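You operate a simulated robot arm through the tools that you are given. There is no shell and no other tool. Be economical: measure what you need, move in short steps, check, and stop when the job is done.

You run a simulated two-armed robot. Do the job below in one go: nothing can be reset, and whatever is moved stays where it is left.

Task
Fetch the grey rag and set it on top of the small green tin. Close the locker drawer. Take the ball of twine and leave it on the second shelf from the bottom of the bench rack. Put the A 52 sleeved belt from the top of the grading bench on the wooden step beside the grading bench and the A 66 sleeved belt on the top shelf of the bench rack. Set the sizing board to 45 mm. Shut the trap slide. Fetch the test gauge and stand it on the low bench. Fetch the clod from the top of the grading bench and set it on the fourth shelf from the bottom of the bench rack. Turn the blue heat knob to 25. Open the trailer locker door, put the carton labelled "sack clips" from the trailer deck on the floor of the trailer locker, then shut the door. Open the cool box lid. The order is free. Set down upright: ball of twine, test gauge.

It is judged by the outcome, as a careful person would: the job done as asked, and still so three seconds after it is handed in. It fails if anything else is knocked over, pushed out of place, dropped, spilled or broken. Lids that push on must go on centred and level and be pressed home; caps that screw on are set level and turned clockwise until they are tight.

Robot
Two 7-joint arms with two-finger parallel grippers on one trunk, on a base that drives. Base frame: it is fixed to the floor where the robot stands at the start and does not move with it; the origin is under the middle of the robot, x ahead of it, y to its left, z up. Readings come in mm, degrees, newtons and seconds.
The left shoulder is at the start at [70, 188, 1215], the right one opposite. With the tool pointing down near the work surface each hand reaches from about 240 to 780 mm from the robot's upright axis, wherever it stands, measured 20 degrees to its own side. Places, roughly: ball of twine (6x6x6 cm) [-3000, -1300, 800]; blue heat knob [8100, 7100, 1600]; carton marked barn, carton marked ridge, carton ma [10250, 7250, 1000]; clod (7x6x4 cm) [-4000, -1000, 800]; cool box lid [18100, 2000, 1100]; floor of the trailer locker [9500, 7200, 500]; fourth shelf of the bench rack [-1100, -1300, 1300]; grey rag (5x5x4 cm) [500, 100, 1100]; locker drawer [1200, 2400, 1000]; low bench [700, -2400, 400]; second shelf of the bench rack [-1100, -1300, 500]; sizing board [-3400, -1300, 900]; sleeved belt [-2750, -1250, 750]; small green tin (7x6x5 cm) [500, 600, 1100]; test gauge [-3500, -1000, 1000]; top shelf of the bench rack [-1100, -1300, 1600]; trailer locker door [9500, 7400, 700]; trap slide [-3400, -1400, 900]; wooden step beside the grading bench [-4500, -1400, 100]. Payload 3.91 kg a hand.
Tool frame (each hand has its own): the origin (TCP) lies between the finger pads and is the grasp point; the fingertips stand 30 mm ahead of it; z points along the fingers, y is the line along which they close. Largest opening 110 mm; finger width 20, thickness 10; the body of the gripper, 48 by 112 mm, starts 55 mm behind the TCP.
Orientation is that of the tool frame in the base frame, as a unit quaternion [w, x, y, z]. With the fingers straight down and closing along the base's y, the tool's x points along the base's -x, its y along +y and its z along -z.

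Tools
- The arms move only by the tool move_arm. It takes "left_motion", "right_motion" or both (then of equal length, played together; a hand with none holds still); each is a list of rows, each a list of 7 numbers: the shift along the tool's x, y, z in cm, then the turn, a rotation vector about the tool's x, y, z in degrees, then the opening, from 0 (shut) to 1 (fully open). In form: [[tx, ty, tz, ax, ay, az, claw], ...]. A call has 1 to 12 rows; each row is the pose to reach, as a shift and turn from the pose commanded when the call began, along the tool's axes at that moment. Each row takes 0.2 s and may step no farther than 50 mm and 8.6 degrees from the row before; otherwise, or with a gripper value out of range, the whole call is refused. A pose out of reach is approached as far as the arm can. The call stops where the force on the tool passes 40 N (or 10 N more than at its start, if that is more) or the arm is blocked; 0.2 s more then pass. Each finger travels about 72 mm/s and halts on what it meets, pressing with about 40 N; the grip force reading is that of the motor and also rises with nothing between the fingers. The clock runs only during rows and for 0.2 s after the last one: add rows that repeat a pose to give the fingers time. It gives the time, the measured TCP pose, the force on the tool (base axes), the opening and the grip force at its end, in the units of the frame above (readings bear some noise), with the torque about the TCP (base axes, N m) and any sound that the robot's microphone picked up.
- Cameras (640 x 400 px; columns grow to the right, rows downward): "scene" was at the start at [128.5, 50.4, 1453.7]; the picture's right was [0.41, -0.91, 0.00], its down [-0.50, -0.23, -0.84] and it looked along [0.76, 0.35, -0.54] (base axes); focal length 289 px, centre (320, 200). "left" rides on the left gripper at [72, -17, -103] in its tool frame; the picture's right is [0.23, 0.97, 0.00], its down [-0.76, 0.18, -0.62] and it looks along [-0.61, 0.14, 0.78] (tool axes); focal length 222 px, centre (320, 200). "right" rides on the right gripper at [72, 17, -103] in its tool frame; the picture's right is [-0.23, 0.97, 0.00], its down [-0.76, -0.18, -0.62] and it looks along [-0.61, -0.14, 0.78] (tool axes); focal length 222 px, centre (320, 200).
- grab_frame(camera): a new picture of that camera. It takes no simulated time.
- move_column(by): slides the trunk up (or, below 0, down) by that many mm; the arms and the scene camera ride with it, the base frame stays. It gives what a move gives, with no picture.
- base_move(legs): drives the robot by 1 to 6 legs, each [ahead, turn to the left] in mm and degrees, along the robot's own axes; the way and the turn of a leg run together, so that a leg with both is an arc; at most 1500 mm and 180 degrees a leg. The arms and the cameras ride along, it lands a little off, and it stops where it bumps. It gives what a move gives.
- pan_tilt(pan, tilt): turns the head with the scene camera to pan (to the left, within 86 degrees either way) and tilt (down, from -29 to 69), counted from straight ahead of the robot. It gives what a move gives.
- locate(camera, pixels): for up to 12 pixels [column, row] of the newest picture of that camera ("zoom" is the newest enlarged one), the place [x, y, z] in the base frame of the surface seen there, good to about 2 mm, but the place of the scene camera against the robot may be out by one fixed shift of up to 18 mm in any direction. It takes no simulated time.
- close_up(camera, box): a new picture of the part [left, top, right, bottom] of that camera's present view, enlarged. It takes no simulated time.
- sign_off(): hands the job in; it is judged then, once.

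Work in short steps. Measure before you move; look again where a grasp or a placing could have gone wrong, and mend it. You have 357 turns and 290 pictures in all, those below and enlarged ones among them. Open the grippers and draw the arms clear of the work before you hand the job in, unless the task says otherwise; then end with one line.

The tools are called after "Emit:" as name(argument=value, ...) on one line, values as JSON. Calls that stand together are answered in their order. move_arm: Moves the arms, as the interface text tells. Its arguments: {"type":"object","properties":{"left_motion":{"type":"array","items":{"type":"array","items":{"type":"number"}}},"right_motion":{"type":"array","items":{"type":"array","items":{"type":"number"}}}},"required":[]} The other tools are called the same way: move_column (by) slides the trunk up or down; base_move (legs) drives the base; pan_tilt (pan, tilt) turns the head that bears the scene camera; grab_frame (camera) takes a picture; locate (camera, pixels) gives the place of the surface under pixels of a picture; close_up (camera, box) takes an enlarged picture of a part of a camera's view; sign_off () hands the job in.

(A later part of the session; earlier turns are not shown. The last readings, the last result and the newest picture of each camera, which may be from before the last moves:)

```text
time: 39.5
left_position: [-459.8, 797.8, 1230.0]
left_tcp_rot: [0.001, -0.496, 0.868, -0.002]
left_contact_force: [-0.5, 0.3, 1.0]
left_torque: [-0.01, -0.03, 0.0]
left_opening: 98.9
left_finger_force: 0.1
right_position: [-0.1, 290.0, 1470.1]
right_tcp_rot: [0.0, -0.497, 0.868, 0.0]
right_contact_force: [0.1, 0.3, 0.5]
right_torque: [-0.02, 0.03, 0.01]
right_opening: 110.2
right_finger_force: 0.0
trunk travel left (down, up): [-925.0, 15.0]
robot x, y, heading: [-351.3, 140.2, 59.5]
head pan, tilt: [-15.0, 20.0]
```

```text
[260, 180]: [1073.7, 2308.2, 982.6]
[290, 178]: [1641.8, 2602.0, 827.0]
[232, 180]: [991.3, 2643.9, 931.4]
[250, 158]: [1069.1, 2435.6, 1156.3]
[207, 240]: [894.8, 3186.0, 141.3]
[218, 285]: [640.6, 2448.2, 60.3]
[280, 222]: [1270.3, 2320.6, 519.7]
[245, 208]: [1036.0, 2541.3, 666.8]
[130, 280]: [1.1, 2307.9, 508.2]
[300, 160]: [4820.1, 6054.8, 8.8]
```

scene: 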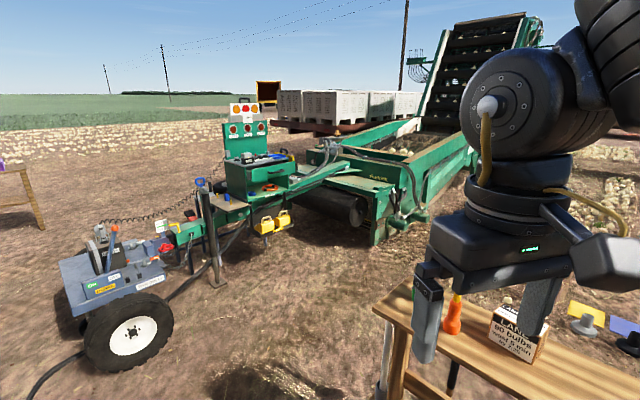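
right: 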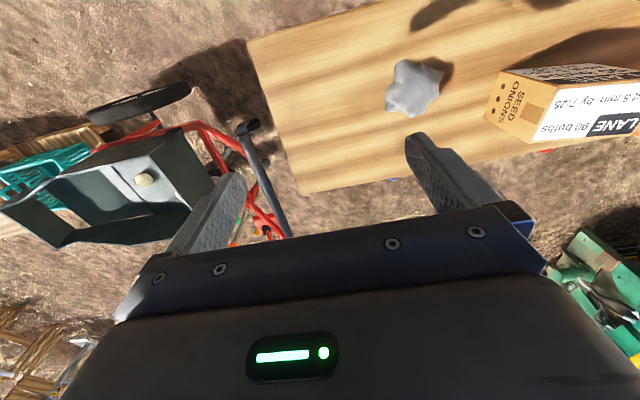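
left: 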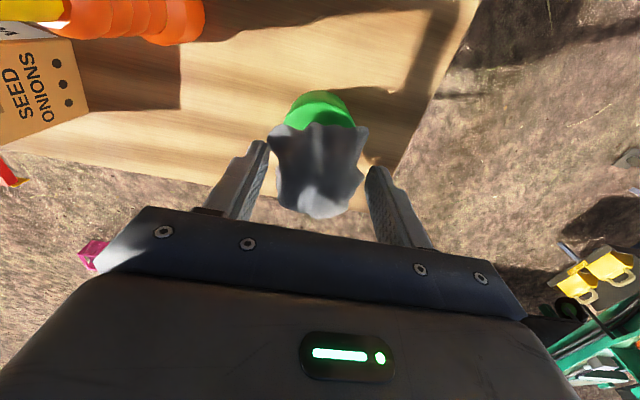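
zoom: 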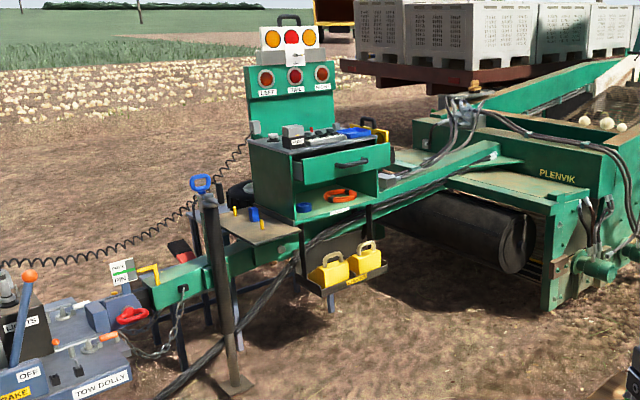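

The drawer front is near (1075,2310,980). I'll drive around the table's end to about (650,1520), then look closer.

Emit:
base_move(legs=[[0, 15], [700, 0], [0, -34], [1080, 0], [0, 20]])

Emit:
pan_tilt(pan=0, tilt=25)

Emit:
grab_frame(camera="scene")

```text
time: 52.0
left_position: [521.8, 2161.9, 1229.3]
left_tcp_rot: [0.001, -0.502, 0.865, -0.003]
left_contact_force: [0.1, -0.5, -0.8]
left_torque: [0.01, 0.02, -0.02]
left_opening: 99.0
left_finger_force: 0.0
right_position: [988.4, 1660.4, 1468.7]
right_tcp_rot: [0.0, -0.503, 0.864, 0.001]
right_contact_force: [0.6, 0.3, -0.4]
right_torque: [-0.04, 0.0, 0.02]
right_opening: 110.0
right_finger_force: 0.1
trunk travel left (down, up): [-925.0, 15.0]
robot x, y, heading: [635.4, 1503.7, 60.7]
head pan, tilt: [-15.0, 20.0]
```

```text
time: 52.7
left_position: [521.0, 2161.9, 1228.5]
left_tcp_rot: [0.001, -0.502, 0.865, -0.003]
left_contact_force: [-0.8, -0.2, 0.3]
left_torque: [0.01, -0.01, -0.01]
left_opening: 98.8
left_finger_force: 0.1
right_position: [988.2, 1660.5, 1467.6]
right_tcp_rot: [0.001, -0.503, 0.864, 0.001]
right_contact_force: [-0.1, 0.8, 0.2]
right_torque: [-0.01, -0.02, 0.0]
right_opening: 109.9
right_finger_force: 0.1
trunk travel left (down, up): [-925.0, 15.0]
robot x, y, heading: [639.2, 1502.3, 60.7]
head pan, tilt: [0.0, 25.0]
```

```text
262 pictures are left
```

scene: 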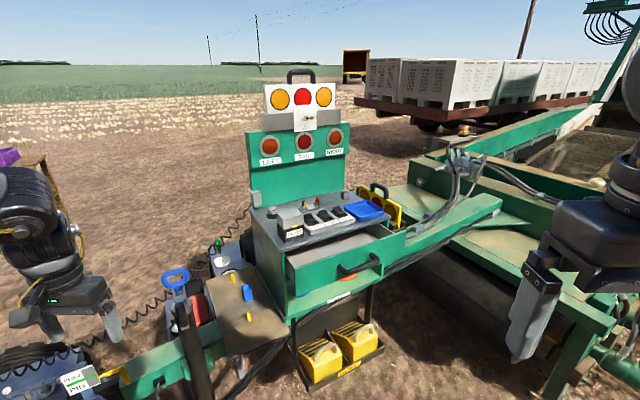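

Emit:
locate(camera="scene", pixels=[[303, 287], [345, 275], [390, 243], [355, 268], [290, 262], [345, 248], [255, 235], [288, 235], [395, 235], [180, 320], [320, 320], [340, 375]])

Emit:
close_up(camera="scene", box=[230, 170, 450, 310])

```text
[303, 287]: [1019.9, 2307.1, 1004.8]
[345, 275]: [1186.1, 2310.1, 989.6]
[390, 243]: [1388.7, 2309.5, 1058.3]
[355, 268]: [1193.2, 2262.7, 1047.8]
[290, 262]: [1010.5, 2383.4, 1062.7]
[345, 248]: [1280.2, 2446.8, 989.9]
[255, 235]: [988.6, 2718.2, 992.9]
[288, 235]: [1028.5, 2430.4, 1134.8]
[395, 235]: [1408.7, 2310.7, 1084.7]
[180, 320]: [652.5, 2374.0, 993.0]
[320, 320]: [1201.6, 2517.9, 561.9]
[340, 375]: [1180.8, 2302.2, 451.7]
```

```text
2.86 times, centred on (340, 240) of scene
```

zoom: 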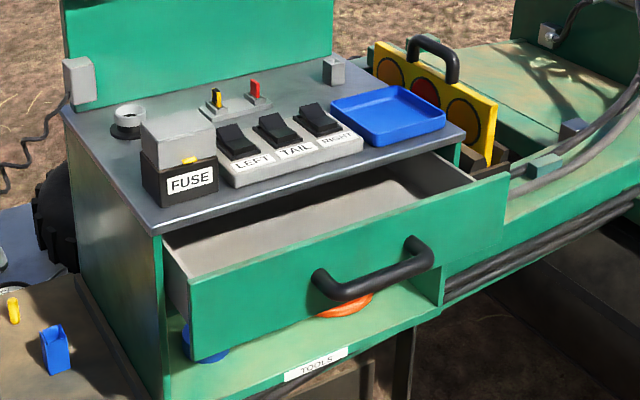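

The drawer face lies at y≈2309 with x 1010–1390, the handle at about (1193,2262,1045), and the locker face at y≈2430. I'll stand at about (793,1740) facing +y and push with the right hand.

Emit:
base_move(legs=[[275, -3.5], [0, 33]])

Emit:
move_arm(right_motion=[[-3, -4, 3, 0, 0, 0, 0.5], [-6, -8, 6, 0, 0, 0, 0.3], [-6, -12, 9, 0, 0, 0, 0.1], [-6, -16, 12, 0, 0, 0, 0], [-6, -16, 16, 0, 0, 0, 0], [-6, -16, 20, 0, 0, 0, 0], [-6, -16, 24, 0, 0, 0, 0]])

Emit:
grab_frame(camera="right")

Emit:
grab_frame(camera="scene")

```text
time: 56.2
left_position: [348.9, 2250.5, 1230.1]
left_tcp_rot: [0.002, -0.707, 0.707, -0.002]
left_contact_force: [0.0, 0.6, 0.5]
left_torque: [0.0, -0.02, -0.02]
left_opening: 99.0
left_finger_force: 0.0
right_position: [1004.8, 2045.8, 1468.7]
right_tcp_rot: [0.001, 0.708, -0.707, -0.001]
right_contact_force: [0.0, 0.8, -0.4]
right_torque: [-0.03, 0.03, 0.01]
right_opening: 109.8
right_finger_force: 0.0
trunk travel left (down, up): [-925.0, 15.0]
robot x, y, heading: [781.8, 1734.2, 90.3]
head pan, tilt: [0.0, 25.0]
```

```text
refused: row 1 steps farther than a row can; nothing moved
```

```text
260 pictures are left
```

right: 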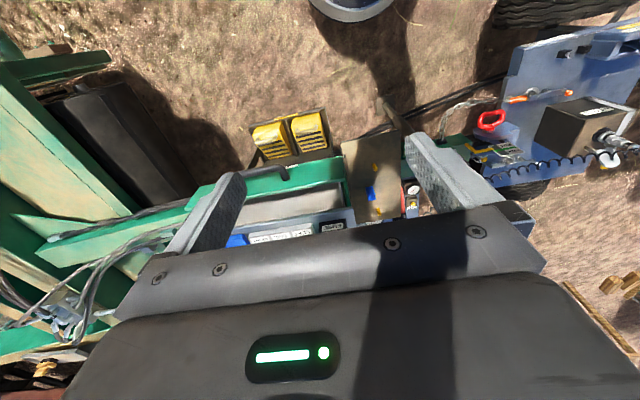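

```text
259 pictures are left
```

scene: 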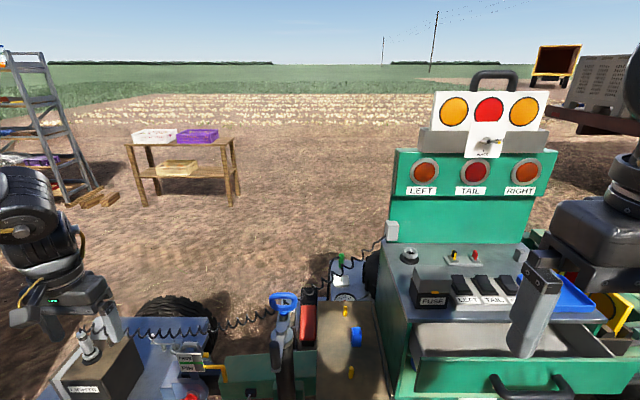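

Right hand at (1005,2046,1469). I'll move toward (1193,2215), close the fingers and come down partway.

Emit:
move_arm(right_motion=[[-2.5, -2.7, 3, 0, 0, 0, 0.7], [-5, -5.4, 6, 0, 0, 0, 0.4], [-7.5, -8.1, 9, 0, 0, 0, 0.2], [-10, -10.8, 12, 0, 0, 0, 0], [-12.5, -13.5, 15, 0, 0, 0, 0], [-15, -16.2, 18, 0, 0, 0, 0], [-16.9, -18.8, 21, 0, 0, 0, 0], [-16.9, -18.8, 25, 0, 0, 0, 0], [-16.9, -18.8, 29, 0, 0, 0, 0]])

Emit:
grab_frame(camera="right")

```text
time: 58.2
left_position: [350.8, 2251.0, 1228.7]
left_tcp_rot: [0.001, -0.706, 0.708, -0.003]
left_contact_force: [-1.1, -0.5, 0.1]
left_torque: [-0.01, 0.02, -0.01]
left_opening: 98.9
left_finger_force: 0.1
right_position: [1061.5, 2101.9, 1238.1]
right_tcp_rot: [0.002, -0.702, 0.713, 0.002]
right_contact_force: [0.0, -0.6, 0.4]
right_torque: [-0.03, -0.02, 0.0]
right_opening: 0.0
right_finger_force: 38.3
right hand out of reach, approached as far as the arm can: row 1, 2, 3, 4, 5, 6, 7, 8, 9
trunk travel left (down, up): [-925.0, 15.0]
robot x, y, heading: [777.0, 1736.9, 90.4]
head pan, tilt: [0.0, 25.0]
```

```text
258 pictures are left
```

right: 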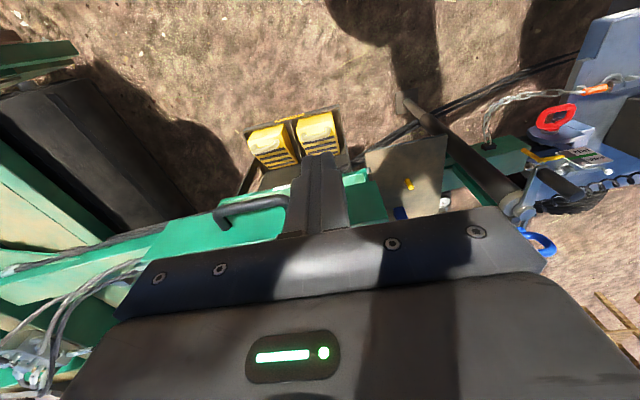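

It's lower now but lagged laterally. I'll continue forward and right from here.

Emit:
move_arm(right_motion=[[-2.5, -3, 0, 0, 0, 0, 0], [-5, -6, 0, 0, 0, 0, 0], [-7.5, -9, 0, 0, 0, 0, 0], [-10, -12, 0, 0, 0, 0, 0], [-10.5, -13.2, 3, 0, 0, 0, 0], [-10.5, -13.2, 7, 0, 0, 0, 0]])

Emit:
grab_frame(camera="right")

```text
time: 59.6
left_position: [350.3, 2250.1, 1228.1]
left_tcp_rot: [0.001, -0.707, 0.707, -0.003]
left_contact_force: [-0.8, 0.3, 0.3]
left_torque: [0.01, 0.02, -0.01]
left_opening: 99.2
left_finger_force: 0.0
right_position: [1057.0, 2100.7, 1238.6]
right_tcp_rot: [0.001, -0.705, 0.709, 0.002]
right_contact_force: [0.0, 0.4, -0.1]
right_torque: [-0.01, 0.03, -0.02]
right_opening: 0.1
right_finger_force: 37.9
right hand out of reach, approached as far as the arm can: row 1, 2, 3, 4, 5, 6
trunk travel left (down, up): [-925.0, 15.0]
robot x, y, heading: [777.9, 1733.7, 90.4]
head pan, tilt: [0.0, 25.0]
```

```text
257 pictures are left
```

right: 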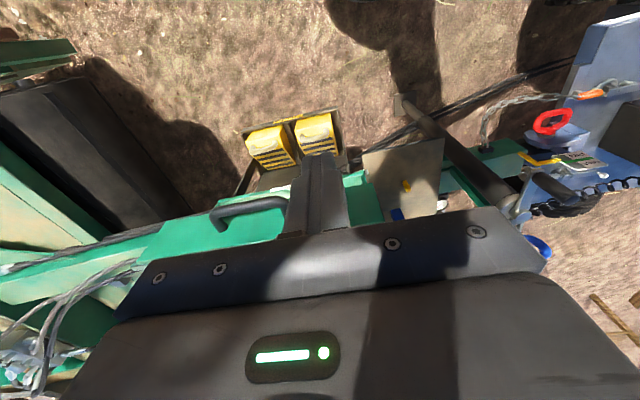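

The right arm is stuck at a joint limit. I'll look at its configuration.

Emit:
pan_tilt(pan=-35, tilt=25)

Emit:
grab_frame(camera="scene")

```text
time: 60.6
left_position: [348.5, 2250.1, 1229.1]
left_tcp_rot: [0.0, -0.707, 0.707, -0.002]
left_contact_force: [-0.8, 0.7, 0.2]
left_torque: [0.03, 0.01, -0.03]
left_opening: 99.1
left_finger_force: 0.0
right_position: [1056.0, 2100.2, 1237.1]
right_tcp_rot: [0.001, -0.705, 0.709, 0.001]
right_contact_force: [0.5, -0.2, -0.2]
right_torque: [-0.02, 0.01, -0.02]
right_opening: 0.0
right_finger_force: 37.3
trunk travel left (down, up): [-925.0, 15.0]
robot x, y, heading: [779.5, 1736.2, 90.5]
head pan, tilt: [-35.0, 25.0]
```

```text
256 pictures are left
```

scene: 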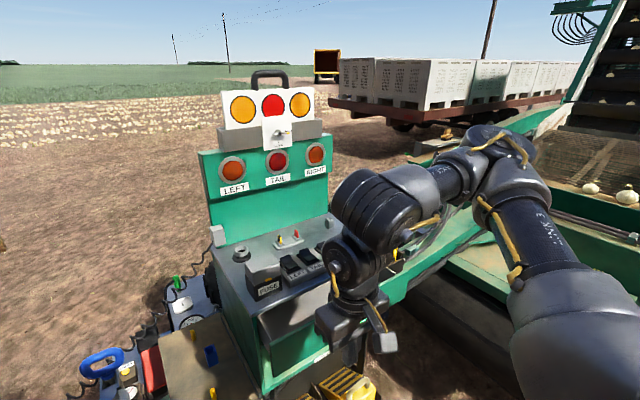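

I'll test separate directions in small steps: pure lateral to the right first, slightly up.

Emit:
move_arm(right_motion=[[0, -3, -1, 0, 0, 0, 0], [0, -6, -2, 0, 0, 0, 0], [0, -9, -2, 0, 0, 0, 0], [0, -12, -2, 0, 0, 0, 0]])

Emit:
move_arm(right_motion=[[-3, 0, 0, 0, 0, 0, 0], [-6, 0, 0, 0, 0, 0, 0], [-9, 0, 0, 0, 0, 0, 0]])

```text
time: 61.6
left_position: [349.8, 2249.4, 1228.9]
left_tcp_rot: [-0.001, 0.707, -0.707, 0.003]
left_contact_force: [0.3, -0.3, -0.3]
left_torque: [0.04, 0.0, 0.01]
left_opening: 99.0
left_finger_force: 0.0
right_position: [1055.8, 2098.5, 1243.0]
right_tcp_rot: [0.002, -0.705, 0.709, 0.001]
right_contact_force: [0.3, 0.2, 0.2]
right_torque: [0.02, -0.01, 0.03]
right_opening: 0.0
right_finger_force: 37.5
right hand out of reach, approached as far as the arm can: row 1, 2, 3, 4
trunk travel left (down, up): [-925.0, 15.0]
robot x, y, heading: [780.9, 1736.3, 90.5]
head pan, tilt: [-35.0, 25.0]
```

```text
time: 62.5
left_position: [350.7, 2250.5, 1229.7]
left_tcp_rot: [-0.001, 0.707, -0.707, 0.002]
left_contact_force: [1.0, -0.3, 0.4]
left_torque: [0.01, 0.01, -0.04]
left_opening: 99.2
left_finger_force: 0.1
right_position: [1017.9, 2131.5, 1246.5]
right_tcp_rot: [0.004, -0.705, 0.71, 0.001]
right_contact_force: [0.8, 0.0, -0.5]
right_torque: [0.02, 0.01, 0.01]
right_opening: 0.0
right_finger_force: 38.0
right hand out of reach, approached as far as the arm can: row 1, 2, 3
trunk travel left (down, up): [-925.0, 15.0]
robot x, y, heading: [781.5, 1735.9, 90.4]
head pan, tilt: [-35.0, 25.0]
```

The elbow seems folded forward. Lowering the hand in free air (y≈2130 is clear) should unfold the arm.

Emit:
move_arm(right_motion=[[1, 0, 4, 0, 0, 0, 0], [2, 0, 8, 0, 0, 0, 0], [2, 0, 12, 0, 0, 0, 0], [2, 0, 16, 0, 0, 0, 0], [2, 0, 20, 0, 0, 0, 0], [2, 0, 24, 0, 0, 0, 0], [2, 0, 28, 0, 0, 0, 0], [2, 0, 32, 0, 0, 0, 0]])

Emit:
grab_frame(camera="scene")

```text
time: 64.2
left_position: [350.3, 2249.9, 1229.5]
left_tcp_rot: [-0.002, 0.707, -0.707, 0.002]
left_contact_force: [0.3, -0.2, 0.6]
left_torque: [-0.01, 0.02, 0.03]
left_opening: 98.8
left_finger_force: 0.0
right_position: [1002.6, 2094.6, 1050.2]
right_tcp_rot: [0.001, -0.707, 0.707, 0.002]
right_contact_force: [-0.4, -1.0, 0.3]
right_torque: [-0.02, 0.0, -0.01]
right_opening: 0.0
right_finger_force: 37.5
right hand out of reach, approached as far as the arm can: row 4, 5, 6, 7, 8
trunk travel left (down, up): [-925.0, 15.0]
robot x, y, heading: [778.3, 1733.6, 90.2]
head pan, tilt: [-35.0, 25.0]
```

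```text
255 pictures are left
```

scene: 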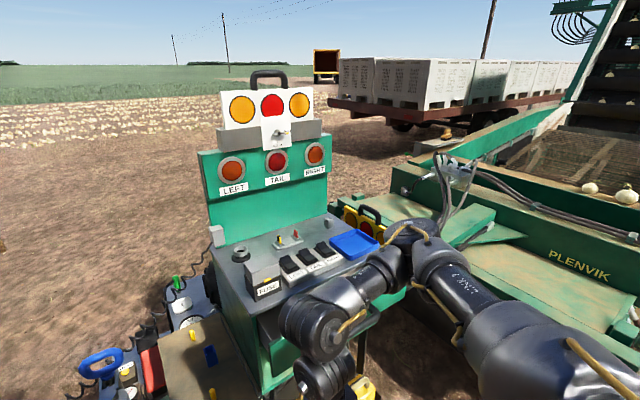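

It's at (1002,2095,1050). Now I'll try lateral right at this height.

Emit:
move_arm(right_motion=[[0, -3, 0, 0, 0, 0, 0], [0, -6, 0, 0, 0, 0, 0], [0, -9, 0, 0, 0, 0, 0], [0, -12, 0, 0, 0, 0, 0], [0, -15, 0, 0, 0, 0, 0], [0, -18, 0, 0, 0, 0, 0]])

Emit:
grab_frame(camera="right")

```text
time: 65.7
left_position: [349.6, 2249.4, 1228.7]
left_tcp_rot: [-0.001, 0.708, -0.706, 0.002]
left_contact_force: [0.4, 0.1, 0.2]
left_torque: [0.02, 0.01, -0.03]
left_opening: 98.9
left_finger_force: 0.1
right_position: [1061.2, 2049.8, 1060.0]
right_tcp_rot: [-0.001, 0.707, -0.707, 0.0]
right_contact_force: [0.4, -0.1, 0.2]
right_torque: [0.0, 0.0, -0.03]
right_opening: 0.0
right_finger_force: 37.8
right hand out of reach, approached as far as the arm can: row 1, 2, 3, 4, 5, 6
trunk travel left (down, up): [-925.0, 15.0]
robot x, y, heading: [777.5, 1730.8, 90.4]
head pan, tilt: [-35.0, 25.0]
```

```text
254 pictures are left
```

right: 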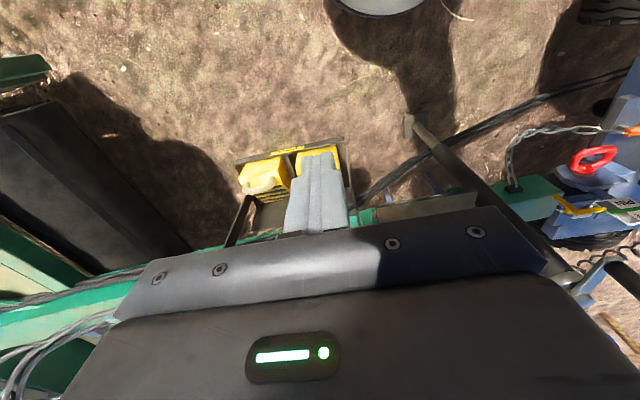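

The right arm is badly folded, but the left arm is in a good configuration. I'll raise the right hand clear, then reposition and push the drawer with the left hand instead.

Emit:
move_arm(right_motion=[[0, 2, -4, 0, 0, 0, 0.3], [0, 5, -8, 0, 0, 0, 0.3], [-2, 8, -11, 0, 0, 0, 0.3], [-4, 11, -14, 0, 0, 0, 0.3], [-6, 14, -17, 0, 0, 0, 0.3], [-8, 17, -20, 0, 0, 0, 0.3]], left_motion=[[0, 0, 0, 0, 0, 0, 0.6], [0, 0, 0, 0, 0, 0, 0.3], [0, 0, 0, 0, 0, 0, 0], [0, 0, 0, 0, 0, 0, 0], [0, 0, 0, 0, 0, 0, 0], [0, 0, 0, 0, 0, 0, 0]])

Emit:
base_move(legs=[[-250, 0], [0, -81], [520, 0], [0, 51]])

Emit:
grab_frame(camera="left")

Emit:
grab_frame(camera="scene")

```text
time: 67.0
left_position: [349.0, 2249.3, 1228.4]
left_tcp_rot: [-0.002, 0.707, -0.707, 0.003]
left_contact_force: [-0.5, -0.1, 0.5]
left_torque: [0.07, 0.02, 0.0]
left_opening: 0.0
left_finger_force: 37.5
right_position: [890.0, 2129.3, 1258.7]
right_tcp_rot: [0.0, 0.708, -0.707, 0.0]
right_contact_force: [0.1, 0.1, 0.8]
right_torque: [0.01, -0.02, 0.01]
right_opening: 32.9
right_finger_force: 0.1
right hand out of reach, approached as far as the arm can: row 1, 2, 3
trunk travel left (down, up): [-925.0, 15.0]
robot x, y, heading: [777.8, 1736.3, 90.3]
head pan, tilt: [-35.0, 25.0]
```

```text
time: 77.2
left_position: [1178.2, 2235.5, 1229.8]
left_tcp_rot: [0.001, -0.502, 0.865, -0.002]
left_contact_force: [0.3, -0.7, -0.5]
left_torque: [0.0, -0.03, -0.02]
left_opening: 0.0
left_finger_force: 37.9
right_position: [1591.4, 1863.3, 1257.3]
right_tcp_rot: [0.001, -0.503, 0.864, 0.001]
right_contact_force: [0.2, 0.2, -0.1]
right_torque: [0.0, 0.02, 0.0]
right_opening: 33.1
right_finger_force: 0.0
trunk travel left (down, up): [-925.0, 15.0]
robot x, y, heading: [1297.1, 1574.8, 60.8]
head pan, tilt: [-35.0, 25.0]
```

```text
253 pictures are left
```

left: 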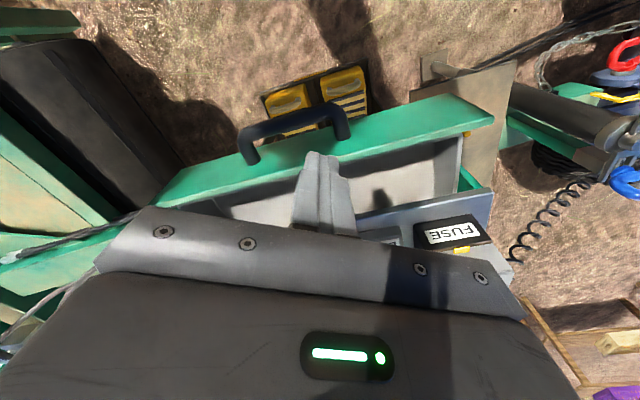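

```text
252 pictures are left
```

scene: 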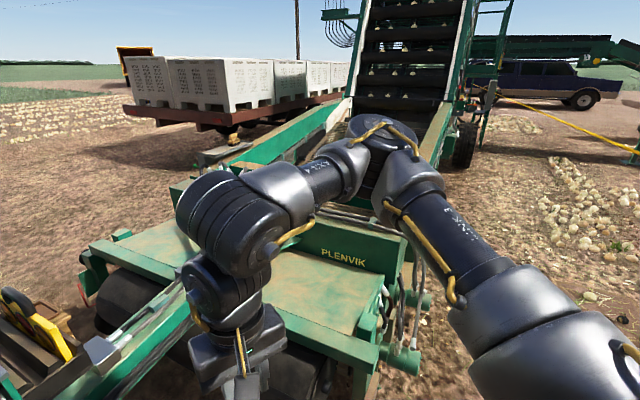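

I'll locate the handle and drawer with the left camera.

Emit:
locate(camera="left", pixels=[[290, 125], [245, 140], [340, 110], [250, 158], [345, 135], [165, 200], [490, 105], [400, 125], [465, 190]])

```text
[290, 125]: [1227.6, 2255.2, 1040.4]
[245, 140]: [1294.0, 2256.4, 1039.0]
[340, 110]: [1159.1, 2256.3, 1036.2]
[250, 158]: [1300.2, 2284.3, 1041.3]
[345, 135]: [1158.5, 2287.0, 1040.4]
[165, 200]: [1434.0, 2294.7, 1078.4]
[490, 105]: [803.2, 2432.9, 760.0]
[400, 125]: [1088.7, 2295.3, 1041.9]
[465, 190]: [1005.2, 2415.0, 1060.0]
```

The handle bar is at y≈2255, x 1158–1300, z≈1038. I'll come down in front of it at (1225,2207).

Emit:
move_arm(left_motion=[[0.1, -2.7, 0, 0, 0, 0, 0], [0.2, -5.3, 2, 0, 0, 0, 0], [0.2, -5.3, 6, 0, 0, 0, 0], [0.2, -5.3, 10, 0, 0, 0, 0], [0.2, -5.3, 14, 0, 0, 0, 0], [0.2, -5.3, 17, 0, 0, 0, 0], [0.2, -5.3, 19.3, 0, 0, 0, 0]])

Emit:
grab_frame(camera="left")

```text
time: 78.8
left_position: [1208.1, 2200.8, 1061.6]
left_tcp_rot: [0.002, -0.504, 0.864, -0.003]
left_contact_force: [0.0, -0.4, 0.0]
left_torque: [-0.01, 0.03, -0.01]
left_opening: 0.0
left_finger_force: 37.6
left hand out of reach, approached as far as the arm can: row 6, 7
right_position: [1590.0, 1864.3, 1259.2]
right_tcp_rot: [0.001, -0.502, 0.865, 0.0]
right_contact_force: [-0.5, -0.9, 0.3]
right_torque: [0.02, -0.01, 0.02]
right_opening: 32.9
right_finger_force: 0.0
trunk travel left (down, up): [-925.0, 15.0]
robot x, y, heading: [1299.2, 1574.9, 60.9]
head pan, tilt: [-35.0, 25.0]
```

```text
251 pictures are left
```

left: 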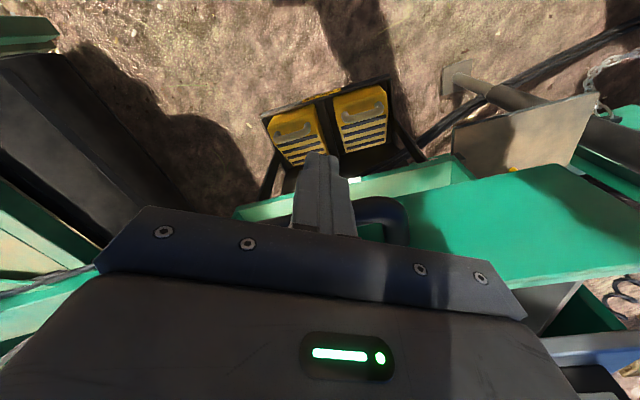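

The arm hits its limit at z 1061, so I'll lower the trunk 26 mm instead.

Emit:
move_column(by=-26)

Emit:
move_arm(left_motion=[[-1.3, 0.7, 0, 0, 0, 0, 0], [-2.6, 1.5, 0, 0, 0, 0, 0], [-3.9, 2.2, 0, 0, 0, 0, 0], [-5.2, 2.9, 0, 0, 0, 0, 0]])

Emit:
grab_frame(camera="left")

```text
time: 79.6
left_position: [1208.6, 2201.4, 1034.0]
left_tcp_rot: [0.001, -0.503, 0.865, -0.003]
left_contact_force: [0.0, -0.2, 0.1]
left_torque: [0.0, 0.01, 0.02]
left_opening: 0.0
left_finger_force: 37.5
right_position: [1590.8, 1862.8, 1232.9]
right_tcp_rot: [0.0, -0.503, 0.864, 0.001]
right_contact_force: [-0.6, -0.5, 0.9]
right_torque: [-0.01, 0.02, -0.02]
right_opening: 33.1
right_finger_force: 0.0
trunk travel left (down, up): [-899.0, 41.0]
robot x, y, heading: [1297.1, 1576.8, 60.4]
head pan, tilt: [-35.0, 25.0]
```

```text
time: 80.6
left_position: [1198.4, 2254.2, 1049.6]
left_tcp_rot: [0.002, -0.502, 0.865, -0.003]
left_contact_force: [-0.4, 0.2, -0.7]
left_torque: [0.0, -0.03, 0.0]
left_opening: 0.1
left_finger_force: 38.0
left hand out of reach, approached as far as the arm can: row 1, 2, 3, 4
right_position: [1590.6, 1862.7, 1232.4]
right_tcp_rot: [0.0, -0.503, 0.864, 0.0]
right_contact_force: [0.3, -0.8, 0.1]
right_torque: [-0.01, -0.02, 0.0]
right_opening: 33.1
right_finger_force: 0.0
trunk travel left (down, up): [-899.0, 41.0]
robot x, y, heading: [1296.5, 1575.2, 60.2]
head pan, tilt: [-35.0, 25.0]
```

```text
250 pictures are left
```

left: 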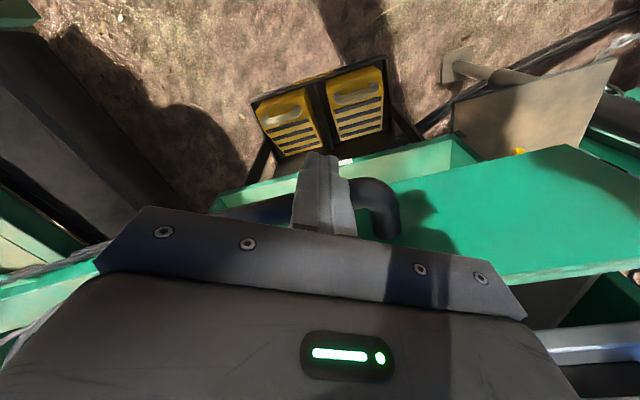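

The fingers are on the handle but the arm is at its limit, so I'll push by driving the base forward slowly.

Emit:
base_move(legs=[[60, 0]])

Emit:
grab_frame(camera="left")

```text
time: 81.5
left_position: [1222.8, 2297.5, 1055.2]
left_tcp_rot: [0.005, -0.502, 0.865, -0.003]
left_contact_force: [-0.8, -0.2, -0.9]
left_torque: [0.0, -0.02, 0.01]
left_opening: 0.0
left_finger_force: 37.7
right_position: [1614.7, 1907.1, 1236.0]
right_tcp_rot: [0.004, -0.505, 0.863, 0.003]
right_contact_force: [-0.8, 0.6, 0.1]
right_torque: [-0.03, 0.0, -0.01]
right_opening: 33.2
right_finger_force: 0.0
trunk travel left (down, up): [-899.0, 41.0]
robot x, y, heading: [1325.7, 1629.7, 60.7]
head pan, tilt: [-35.0, 25.0]
```

```text
249 pictures are left
```

left: 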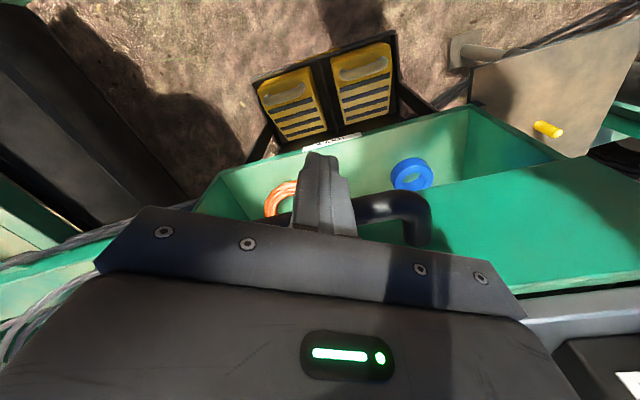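

The drawer moves with it. I'll continue in small drives.

Emit:
base_move(legs=[[50, 0]])

Emit:
grab_frame(camera="left")

```text
time: 82.5
left_position: [1236.5, 2320.4, 1054.5]
left_tcp_rot: [-0.007, -0.504, 0.864, -0.01]
left_contact_force: [-17.8, -21.2, 11.9]
left_torque: [-0.38, 0.43, 0.29]
left_opening: 0.0
left_finger_force: 37.4
right_position: [1631.8, 1938.1, 1236.6]
right_tcp_rot: [0.004, -0.506, 0.863, 0.001]
right_contact_force: [-0.5, 0.7, 0.1]
right_torque: [-0.07, 0.0, 0.0]
right_opening: 33.0
right_finger_force: 0.1
trunk travel left (down, up): [-899.0, 41.0]
robot x, y, heading: [1342.0, 1660.1, 60.4]
head pan, tilt: [-35.0, 25.0]
stopped in leg 1: the force on the tool passed its limit (the readings are from after the stop); the commanded pose is now the measured one
```

```text
248 pictures are left
```

left: 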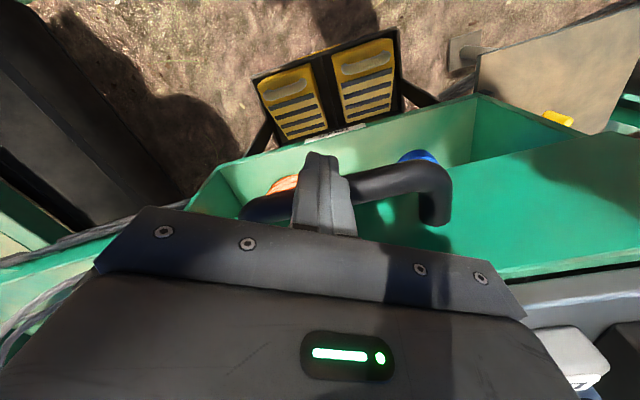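

It stopped on force. I'll check whether the drawer face is flush with the locker front.

Emit:
locate(camera="left", pixels=[[480, 220], [560, 210], [600, 200], [600, 280], [460, 105], [560, 150], [330, 160], [400, 175], [200, 190]])

Emit:
pan_tilt(pan=40, tilt=38)

Emit:
grab_frame(camera="scene")

```text
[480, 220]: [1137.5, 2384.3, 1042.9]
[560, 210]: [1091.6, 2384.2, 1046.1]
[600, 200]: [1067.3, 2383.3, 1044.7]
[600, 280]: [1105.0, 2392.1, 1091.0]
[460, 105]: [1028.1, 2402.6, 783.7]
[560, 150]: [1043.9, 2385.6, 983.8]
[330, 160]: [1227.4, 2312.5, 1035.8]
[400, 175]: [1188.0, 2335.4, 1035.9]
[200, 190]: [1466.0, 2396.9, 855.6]
```

```text
time: 83.9
left_position: [1241.1, 2320.4, 1055.7]
left_tcp_rot: [-0.002, -0.501, 0.865, -0.009]
left_contact_force: [-0.5, -26.7, -13.9]
left_torque: [-0.83, -0.02, 0.14]
left_opening: 0.0
left_finger_force: 37.9
right_position: [1634.4, 1934.7, 1235.8]
right_tcp_rot: [0.004, -0.505, 0.863, 0.004]
right_contact_force: [0.4, -0.4, 0.2]
right_torque: [-0.01, 0.01, -0.04]
right_opening: 32.8
right_finger_force: 0.1
trunk travel left (down, up): [-899.0, 41.0]
robot x, y, heading: [1341.7, 1657.6, 60.8]
head pan, tilt: [40.0, 38.0]
```

```text
247 pictures are left
```

scene: 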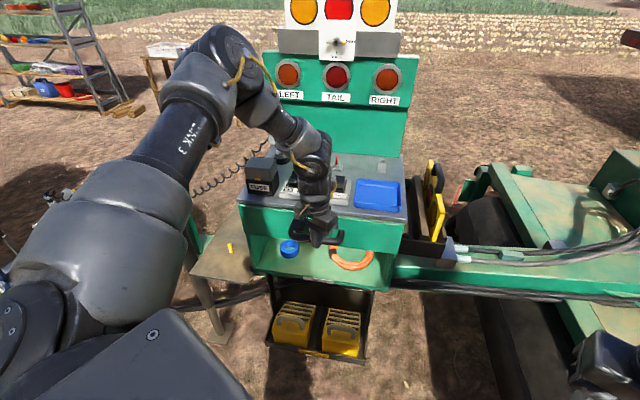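

The drawer front (y 2384) overlays the frame (y≈2400), so it looks closed. I'll back off and check.

Emit:
base_move(legs=[[-150, 0]])

Emit:
close_up(camera="scene", box=[220, 120, 440, 260])

```text
time: 85.3
left_position: [1166.8, 2194.3, 1053.4]
left_tcp_rot: [-0.001, -0.502, 0.865, -0.01]
left_contact_force: [-0.2, 0.6, -0.6]
left_torque: [-0.01, -0.01, 0.0]
left_opening: 0.0
left_finger_force: 37.6
right_position: [1558.9, 1807.9, 1235.2]
right_tcp_rot: [0.002, -0.506, 0.863, 0.002]
right_contact_force: [-0.2, 0.3, 0.2]
right_torque: [0.03, -0.01, -0.01]
right_opening: 32.9
right_finger_force: 0.0
trunk travel left (down, up): [-899.0, 41.0]
robot x, y, heading: [1266.6, 1529.9, 60.7]
head pan, tilt: [40.0, 38.0]
```

```text
2.86 times, centred on (330, 190) of scene
```

zoom: 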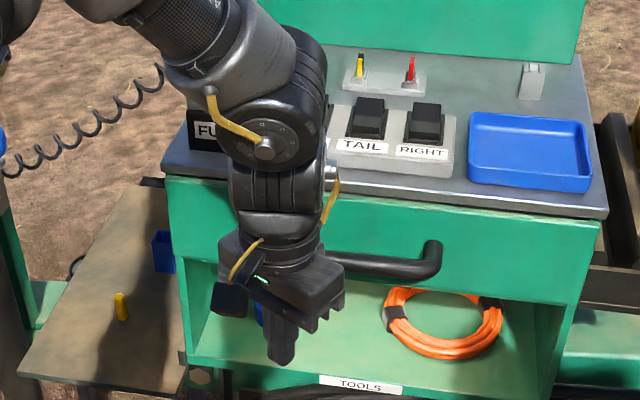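

The drawer is closed. I'll back into open ground and look east to plan the route to the trailer and cool box.

Emit:
base_move(legs=[[-300, 0], [0, -60]])

Emit:
pan_tilt(pan=15, tilt=10)

Emit:
grab_frame(camera="scene")

```text
time: 90.0
left_position: [1654.0, 1684.3, 1054.5]
left_tcp_rot: [-0.004, 0.004, 1.0, -0.008]
left_contact_force: [-0.1, -0.1, 0.0]
left_torque: [-0.02, 0.01, 0.05]
left_opening: 0.2
left_finger_force: 37.2
right_position: [1509.9, 1153.3, 1235.6]
right_tcp_rot: [0.005, -0.001, 1.0, 0.0]
right_contact_force: [-0.3, -0.4, -0.1]
right_torque: [0.01, -0.02, -0.01]
right_opening: 33.0
right_finger_force: 0.1
trunk travel left (down, up): [-899.0, 41.0]
robot x, y, heading: [1126.6, 1264.9, 0.0]
head pan, tilt: [40.0, 38.0]
```

```text
time: 91.0
left_position: [1654.5, 1683.7, 1054.4]
left_tcp_rot: [-0.005, 0.004, 1.0, -0.007]
left_contact_force: [-1.1, 0.3, -0.9]
left_torque: [0.02, -0.01, -0.02]
left_opening: 0.2
left_finger_force: 38.4
right_position: [1508.6, 1151.8, 1234.4]
right_tcp_rot: [0.004, -0.001, 1.0, 0.0]
right_contact_force: [-0.1, -0.4, -0.3]
right_torque: [-0.03, 0.01, 0.03]
right_opening: 32.9
right_finger_force: 0.0
trunk travel left (down, up): [-899.0, 41.0]
robot x, y, heading: [1118.9, 1269.2, 0.0]
head pan, tilt: [15.0, 10.0]
```

```text
245 pictures are left
```

scene: 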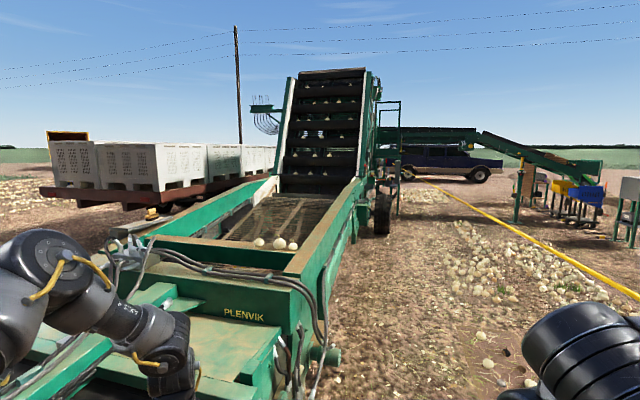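

Emit:
locate(camera="scene", pixels=[[90, 190], [150, 200], [260, 178], [68, 140], [120, 205], [380, 215], [330, 370], [400, 200], [440, 170], [410, 250], [520, 205], [470, 175]])

Emit:
close_up(camera="scene", box=[360, 90, 640, 265])

Emit:
close_up(camera="scene", box=[0, 90, 280, 265])

```text
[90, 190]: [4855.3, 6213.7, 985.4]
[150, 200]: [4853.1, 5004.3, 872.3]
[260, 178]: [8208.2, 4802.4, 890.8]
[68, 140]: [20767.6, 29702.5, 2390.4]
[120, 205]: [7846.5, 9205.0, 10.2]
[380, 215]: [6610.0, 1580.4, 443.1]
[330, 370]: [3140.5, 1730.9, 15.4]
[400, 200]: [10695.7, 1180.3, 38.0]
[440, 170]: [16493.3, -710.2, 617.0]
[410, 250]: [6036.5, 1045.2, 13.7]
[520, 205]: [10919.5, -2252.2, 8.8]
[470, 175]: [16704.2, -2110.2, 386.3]
```

```text
2.29 times, centred on (500, 178) of scene
```

zoom: 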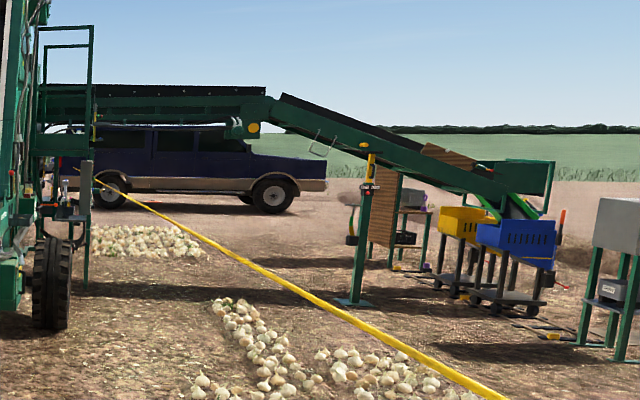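

```text
2.29 times, centred on (140, 178) of scene
```

zoom: 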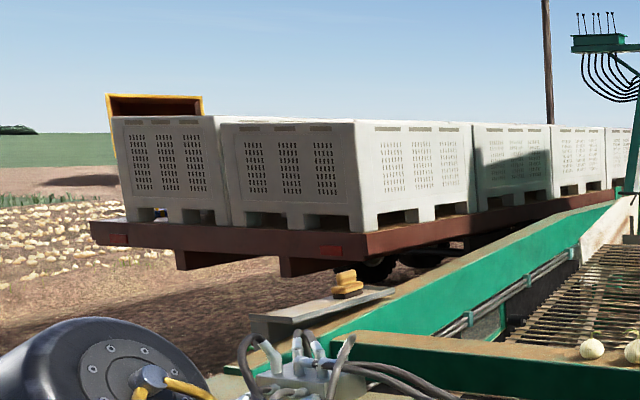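

The heat knob and trailer locker are on the north side of the bins trailer (y≈7300). I'll go west around the tow dolly, then north; first to (-900,1270), facing north to look.

Emit:
base_move(legs=[[0, 180], [1000, 0], [1000, 0], [0, -90]])

Emit:
pan_tilt(pan=0, tilt=12)

Emit:
grab_frame(camera="scene")

```text
time: 112.1
left_position: [-1297.5, 1821.7, 1053.6]
left_tcp_rot: [0.002, -0.7, 0.714, -0.008]
left_contact_force: [0.5, 0.6, 0.1]
left_torque: [0.01, -0.01, 0.0]
left_opening: 0.0
left_finger_force: 37.6
right_position: [-767.2, 1668.4, 1234.8]
right_tcp_rot: [0.003, -0.703, 0.711, 0.003]
right_contact_force: [0.1, 0.2, -1.7]
right_torque: [-0.01, 0.01, -0.02]
right_opening: 32.8
right_finger_force: 0.0
trunk travel left (down, up): [-899.0, 41.0]
robot x, y, heading: [-887.0, 1283.3, 89.2]
head pan, tilt: [15.0, 10.0]
```

```text
time: 112.9
left_position: [-1296.9, 1821.0, 1054.5]
left_tcp_rot: [0.001, -0.701, 0.713, -0.009]
left_contact_force: [-0.8, -0.6, 0.1]
left_torque: [0.02, 0.02, -0.01]
left_opening: 0.0
left_finger_force: 37.7
right_position: [-767.2, 1670.6, 1235.5]
right_tcp_rot: [0.003, -0.704, 0.71, 0.003]
right_contact_force: [0.6, 0.4, 0.4]
right_torque: [-0.01, 0.05, 0.0]
right_opening: 33.2
right_finger_force: 0.1
trunk travel left (down, up): [-899.0, 41.0]
robot x, y, heading: [-889.6, 1284.4, 89.4]
head pan, tilt: [0.0, 12.0]
```

```text
242 pictures are left
```

scene: 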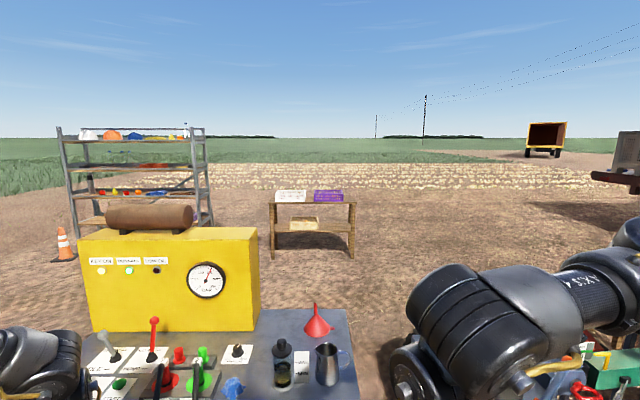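

There's a table with a yellow unit right ahead. I'll locate it before any further move.

Emit:
locate(camera="scene", pixels=[[90, 260], [255, 240], [250, 325], [345, 315], [350, 385], [270, 390], [100, 385], [325, 360], [150, 215], [312, 255], [140, 195], [590, 370]])

Emit:
grab_frame(camera="left")

Emit:
grab_frame(camera="right")

```text
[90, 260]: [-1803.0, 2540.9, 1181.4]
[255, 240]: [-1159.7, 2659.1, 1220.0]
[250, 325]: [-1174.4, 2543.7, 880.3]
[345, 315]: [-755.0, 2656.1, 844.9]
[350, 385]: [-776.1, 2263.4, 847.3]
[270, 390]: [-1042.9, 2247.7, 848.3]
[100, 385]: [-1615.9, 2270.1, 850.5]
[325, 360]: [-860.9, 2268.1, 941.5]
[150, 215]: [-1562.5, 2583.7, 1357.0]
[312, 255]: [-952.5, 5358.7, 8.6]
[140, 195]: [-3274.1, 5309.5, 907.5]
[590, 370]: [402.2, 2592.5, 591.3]
```

```text
241 pictures are left
```

left: 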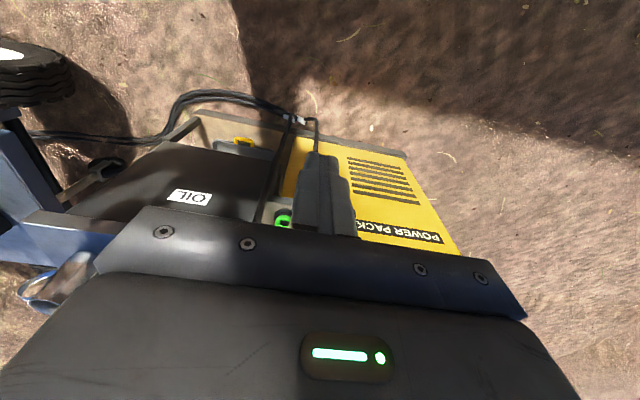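

```text
240 pictures are left
```

right: 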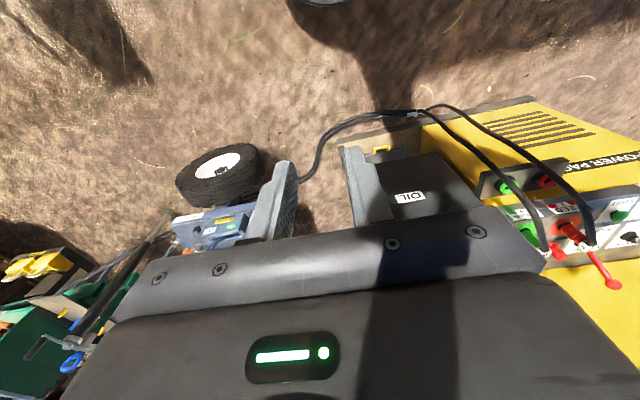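

The power-pack table spans x −1800…−750, so I must pass west of it. I'll check the area to the west first.

Emit:
base_move(legs=[[0, 60]])

Emit:
pan_tilt(pan=10, tilt=18)

Emit:
grab_frame(camera="scene")

```text
time: 116.0
left_position: [-1555.0, 1194.5, 1053.7]
left_tcp_rot: [-0.005, 0.964, -0.265, 0.008]
left_contact_force: [0.0, 0.6, 0.0]
left_torque: [-0.02, 0.02, 0.02]
left_opening: 0.0
left_finger_force: 37.3
right_position: [-1162.1, 1581.3, 1234.7]
right_tcp_rot: [-0.001, 0.966, -0.26, -0.004]
right_contact_force: [0.0, 0.4, 0.3]
right_torque: [-0.02, 0.04, -0.04]
right_opening: 33.4
right_finger_force: 0.0
trunk travel left (down, up): [-899.0, 41.0]
robot x, y, heading: [-889.7, 1285.9, 149.8]
head pan, tilt: [0.0, 12.0]
```

```text
time: 116.7
left_position: [-1556.9, 1193.5, 1053.5]
left_tcp_rot: [-0.005, 0.964, -0.265, 0.006]
left_contact_force: [0.5, 0.0, -0.4]
left_torque: [0.02, -0.01, -0.02]
left_opening: 0.1
left_finger_force: 37.5
right_position: [-1162.4, 1580.0, 1235.7]
right_tcp_rot: [-0.002, 0.965, -0.26, -0.005]
right_contact_force: [0.4, -1.1, 0.9]
right_torque: [-0.03, 0.02, 0.03]
right_opening: 33.1
right_finger_force: 0.0
trunk travel left (down, up): [-899.0, 41.0]
robot x, y, heading: [-888.7, 1284.9, 149.9]
head pan, tilt: [10.0, 18.0]
```

```text
239 pictures are left
```

scene: 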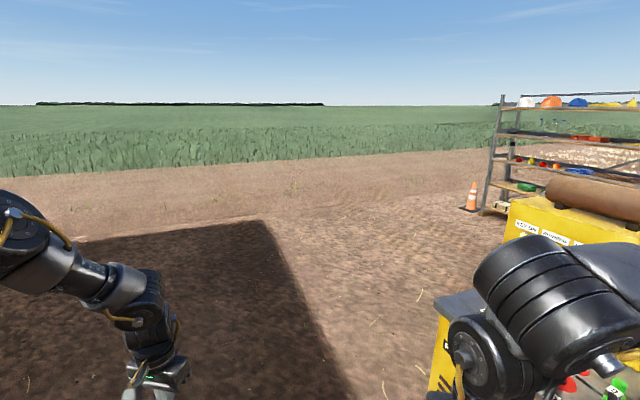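

The west is clear. In this open space I'll test the right arm: forward, right and down in slow steps.

Emit:
move_arm(right_motion=[[-2, -1, 1, 0, 0, 0, 0.3], [-4, -2, 2, 0, 0, 0, 0.3], [-6, -3, 4, 0, 0, 0, 0.3], [-8, -4, 6, 0, 0, 0, 0.3], [-9, -5, 9, 0, 0, 0, 0.3], [-10, -6, 12, 0, 0, 0, 0.3], [-10, -6, 16, 0, 0, 0, 0.3], [-10, -6, 20, 0, 0, 0, 0.3], [-10, -6, 24, 0, 0, 0, 0.3]])

```text
time: 118.7
left_position: [-1555.3, 1196.2, 1053.4]
left_tcp_rot: [-0.004, 0.964, -0.264, 0.006]
left_contact_force: [-0.2, 0.9, 0.5]
left_torque: [0.0, 0.0, 0.02]
left_opening: 0.2
left_finger_force: 37.5
right_position: [-1211.4, 1640.9, 1008.5]
right_tcp_rot: [-0.005, 0.964, -0.266, -0.004]
right_contact_force: [-0.5, -0.4, -0.5]
right_torque: [0.01, 0.01, 0.03]
right_opening: 32.9
right_finger_force: 0.1
right hand out of reach, approached as far as the arm can: row 5, 6, 7, 8, 9
trunk travel left (down, up): [-899.0, 41.0]
robot x, y, heading: [-885.7, 1286.2, 149.6]
head pan, tilt: [10.0, 18.0]
```

It reached robot-frame (460,−142,1008). From here I'll try moving right again.

Emit:
move_arm(right_motion=[[0, -3, 0, 0, 0, 0, 0.3], [0, -6, 0, 0, 0, 0, 0.3], [0, -9, 0, 0, 0, 0, 0.3], [0, -12, 0, 0, 0, 0, 0.3], [0, -15, 0, 0, 0, 0, 0.3], [0, -18, 0, 0, 0, 0, 0.3]])

Emit:
pan_tilt(pan=-30, tilt=35)

Emit:
grab_frame(camera="scene")

```text
time: 120.1
left_position: [-1554.5, 1195.6, 1055.9]
left_tcp_rot: [-0.005, 0.964, -0.265, 0.006]
left_contact_force: [0.2, 0.3, 0.2]
left_torque: [0.0, 0.01, 0.02]
left_opening: 0.0
left_finger_force: 37.8
right_position: [-1116.2, 1668.3, 1036.8]
right_tcp_rot: [-0.008, 0.964, -0.267, -0.006]
right_contact_force: [0.0, 0.3, -0.1]
right_torque: [0.0, 0.04, -0.03]
right_opening: 32.8
right_finger_force: 0.1
right hand out of reach, approached as far as the arm can: row 1, 2, 3, 4, 5, 6
trunk travel left (down, up): [-899.0, 41.0]
robot x, y, heading: [-889.5, 1286.2, 149.7]
head pan, tilt: [10.0, 18.0]
```

```text
time: 121.2
left_position: [-1554.0, 1194.2, 1053.9]
left_tcp_rot: [-0.006, 0.964, -0.265, 0.008]
left_contact_force: [-0.2, -0.3, 0.3]
left_torque: [0.02, 0.0, 0.0]
left_opening: 0.0
left_finger_force: 37.9
right_position: [-1118.0, 1666.7, 1035.0]
right_tcp_rot: [-0.009, 0.963, -0.268, -0.006]
right_contact_force: [-1.1, 0.8, 0.2]
right_torque: [0.04, -0.01, -0.01]
right_opening: 33.0
right_finger_force: 0.1
trunk travel left (down, up): [-899.0, 41.0]
robot x, y, heading: [-884.8, 1287.7, 149.9]
head pan, tilt: [-30.0, 35.0]
```

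```text
238 pictures are left
```

scene: 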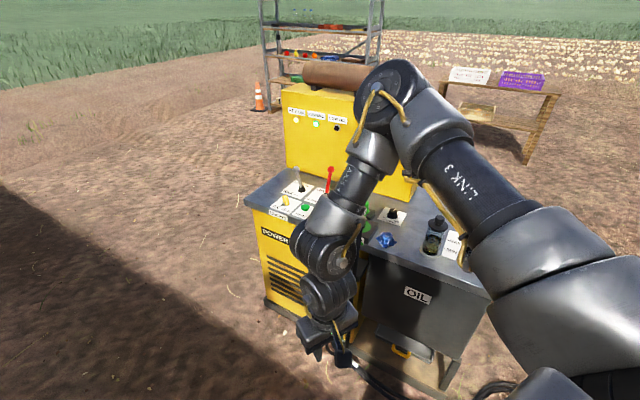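

I'll test whether yawing the right hand frees the joint limit: yaw −24°, then move right and down.

Emit:
move_arm(right_motion=[[0, 0, 0, 0, 0, -8, 0.3], [0, 0, 0, 0, 0, -16, 0.3], [0, 0, 0, 0, 0, -24, 0.3], [0, -3, 0, 0, 0, -24, 0.3], [0, -6, 0, 0, 0, -24, 0.3], [0, -6, 3, 0, 0, -24, 0.3], [0, -6, 6, 0, 0, -24, 0.3]])

Emit:
move_arm(right_motion=[[0, 0, 0, 0, 0, 8, 0.3], [0, 0, 0, 0, 0, 16, 0.3], [0, 0, 0, 0, 0, 24, 0.3], [0, 0, 0, 0, 0, 32, 0.3], [0, 0, 0, 0, 0, 40, 0.3], [0, 0, 0, 0, 0, 48, 0.3], [0, 0, 3, 0, 0, 48, 0.3], [0, 0, 6, 0, 0, 48, 0.3]])

```text
time: 122.8
left_position: [-1556.7, 1190.5, 1052.1]
left_tcp_rot: [-0.007, 0.964, -0.264, 0.009]
left_contact_force: [-0.1, -1.1, -0.1]
left_torque: [0.0, -0.03, 0.0]
left_opening: 0.0
left_finger_force: 37.4
right_position: [-1075.3, 1590.8, 1058.3]
right_tcp_rot: [-0.003, 0.999, -0.053, -0.003]
right_contact_force: [-0.1, 0.0, -0.1]
right_torque: [0.03, -0.04, -0.01]
right_opening: 32.9
right_finger_force: 0.0
right hand out of reach, approached as far as the arm can: row 1, 2, 3, 4, 5, 6, 7
trunk travel left (down, up): [-899.0, 41.0]
robot x, y, heading: [-887.7, 1285.1, 149.6]
head pan, tilt: [-30.0, 35.0]
```

```text
time: 124.5
left_position: [-1554.7, 1194.5, 1054.6]
left_tcp_rot: [-0.005, 0.964, -0.265, 0.007]
left_contact_force: [-0.7, 0.0, -0.6]
left_torque: [0.01, -0.03, 0.01]
left_opening: 0.0
left_finger_force: 36.9
right_position: [-1075.8, 1594.7, 995.1]
right_tcp_rot: [0.0, 0.89, -0.455, -0.005]
right_contact_force: [0.4, -0.1, -0.2]
right_torque: [-0.01, 0.05, 0.0]
right_opening: 33.1
right_finger_force: 0.2
trunk travel left (down, up): [-899.0, 41.0]
robot x, y, heading: [-887.7, 1286.0, 149.7]
head pan, tilt: [-30.0, 35.0]
```

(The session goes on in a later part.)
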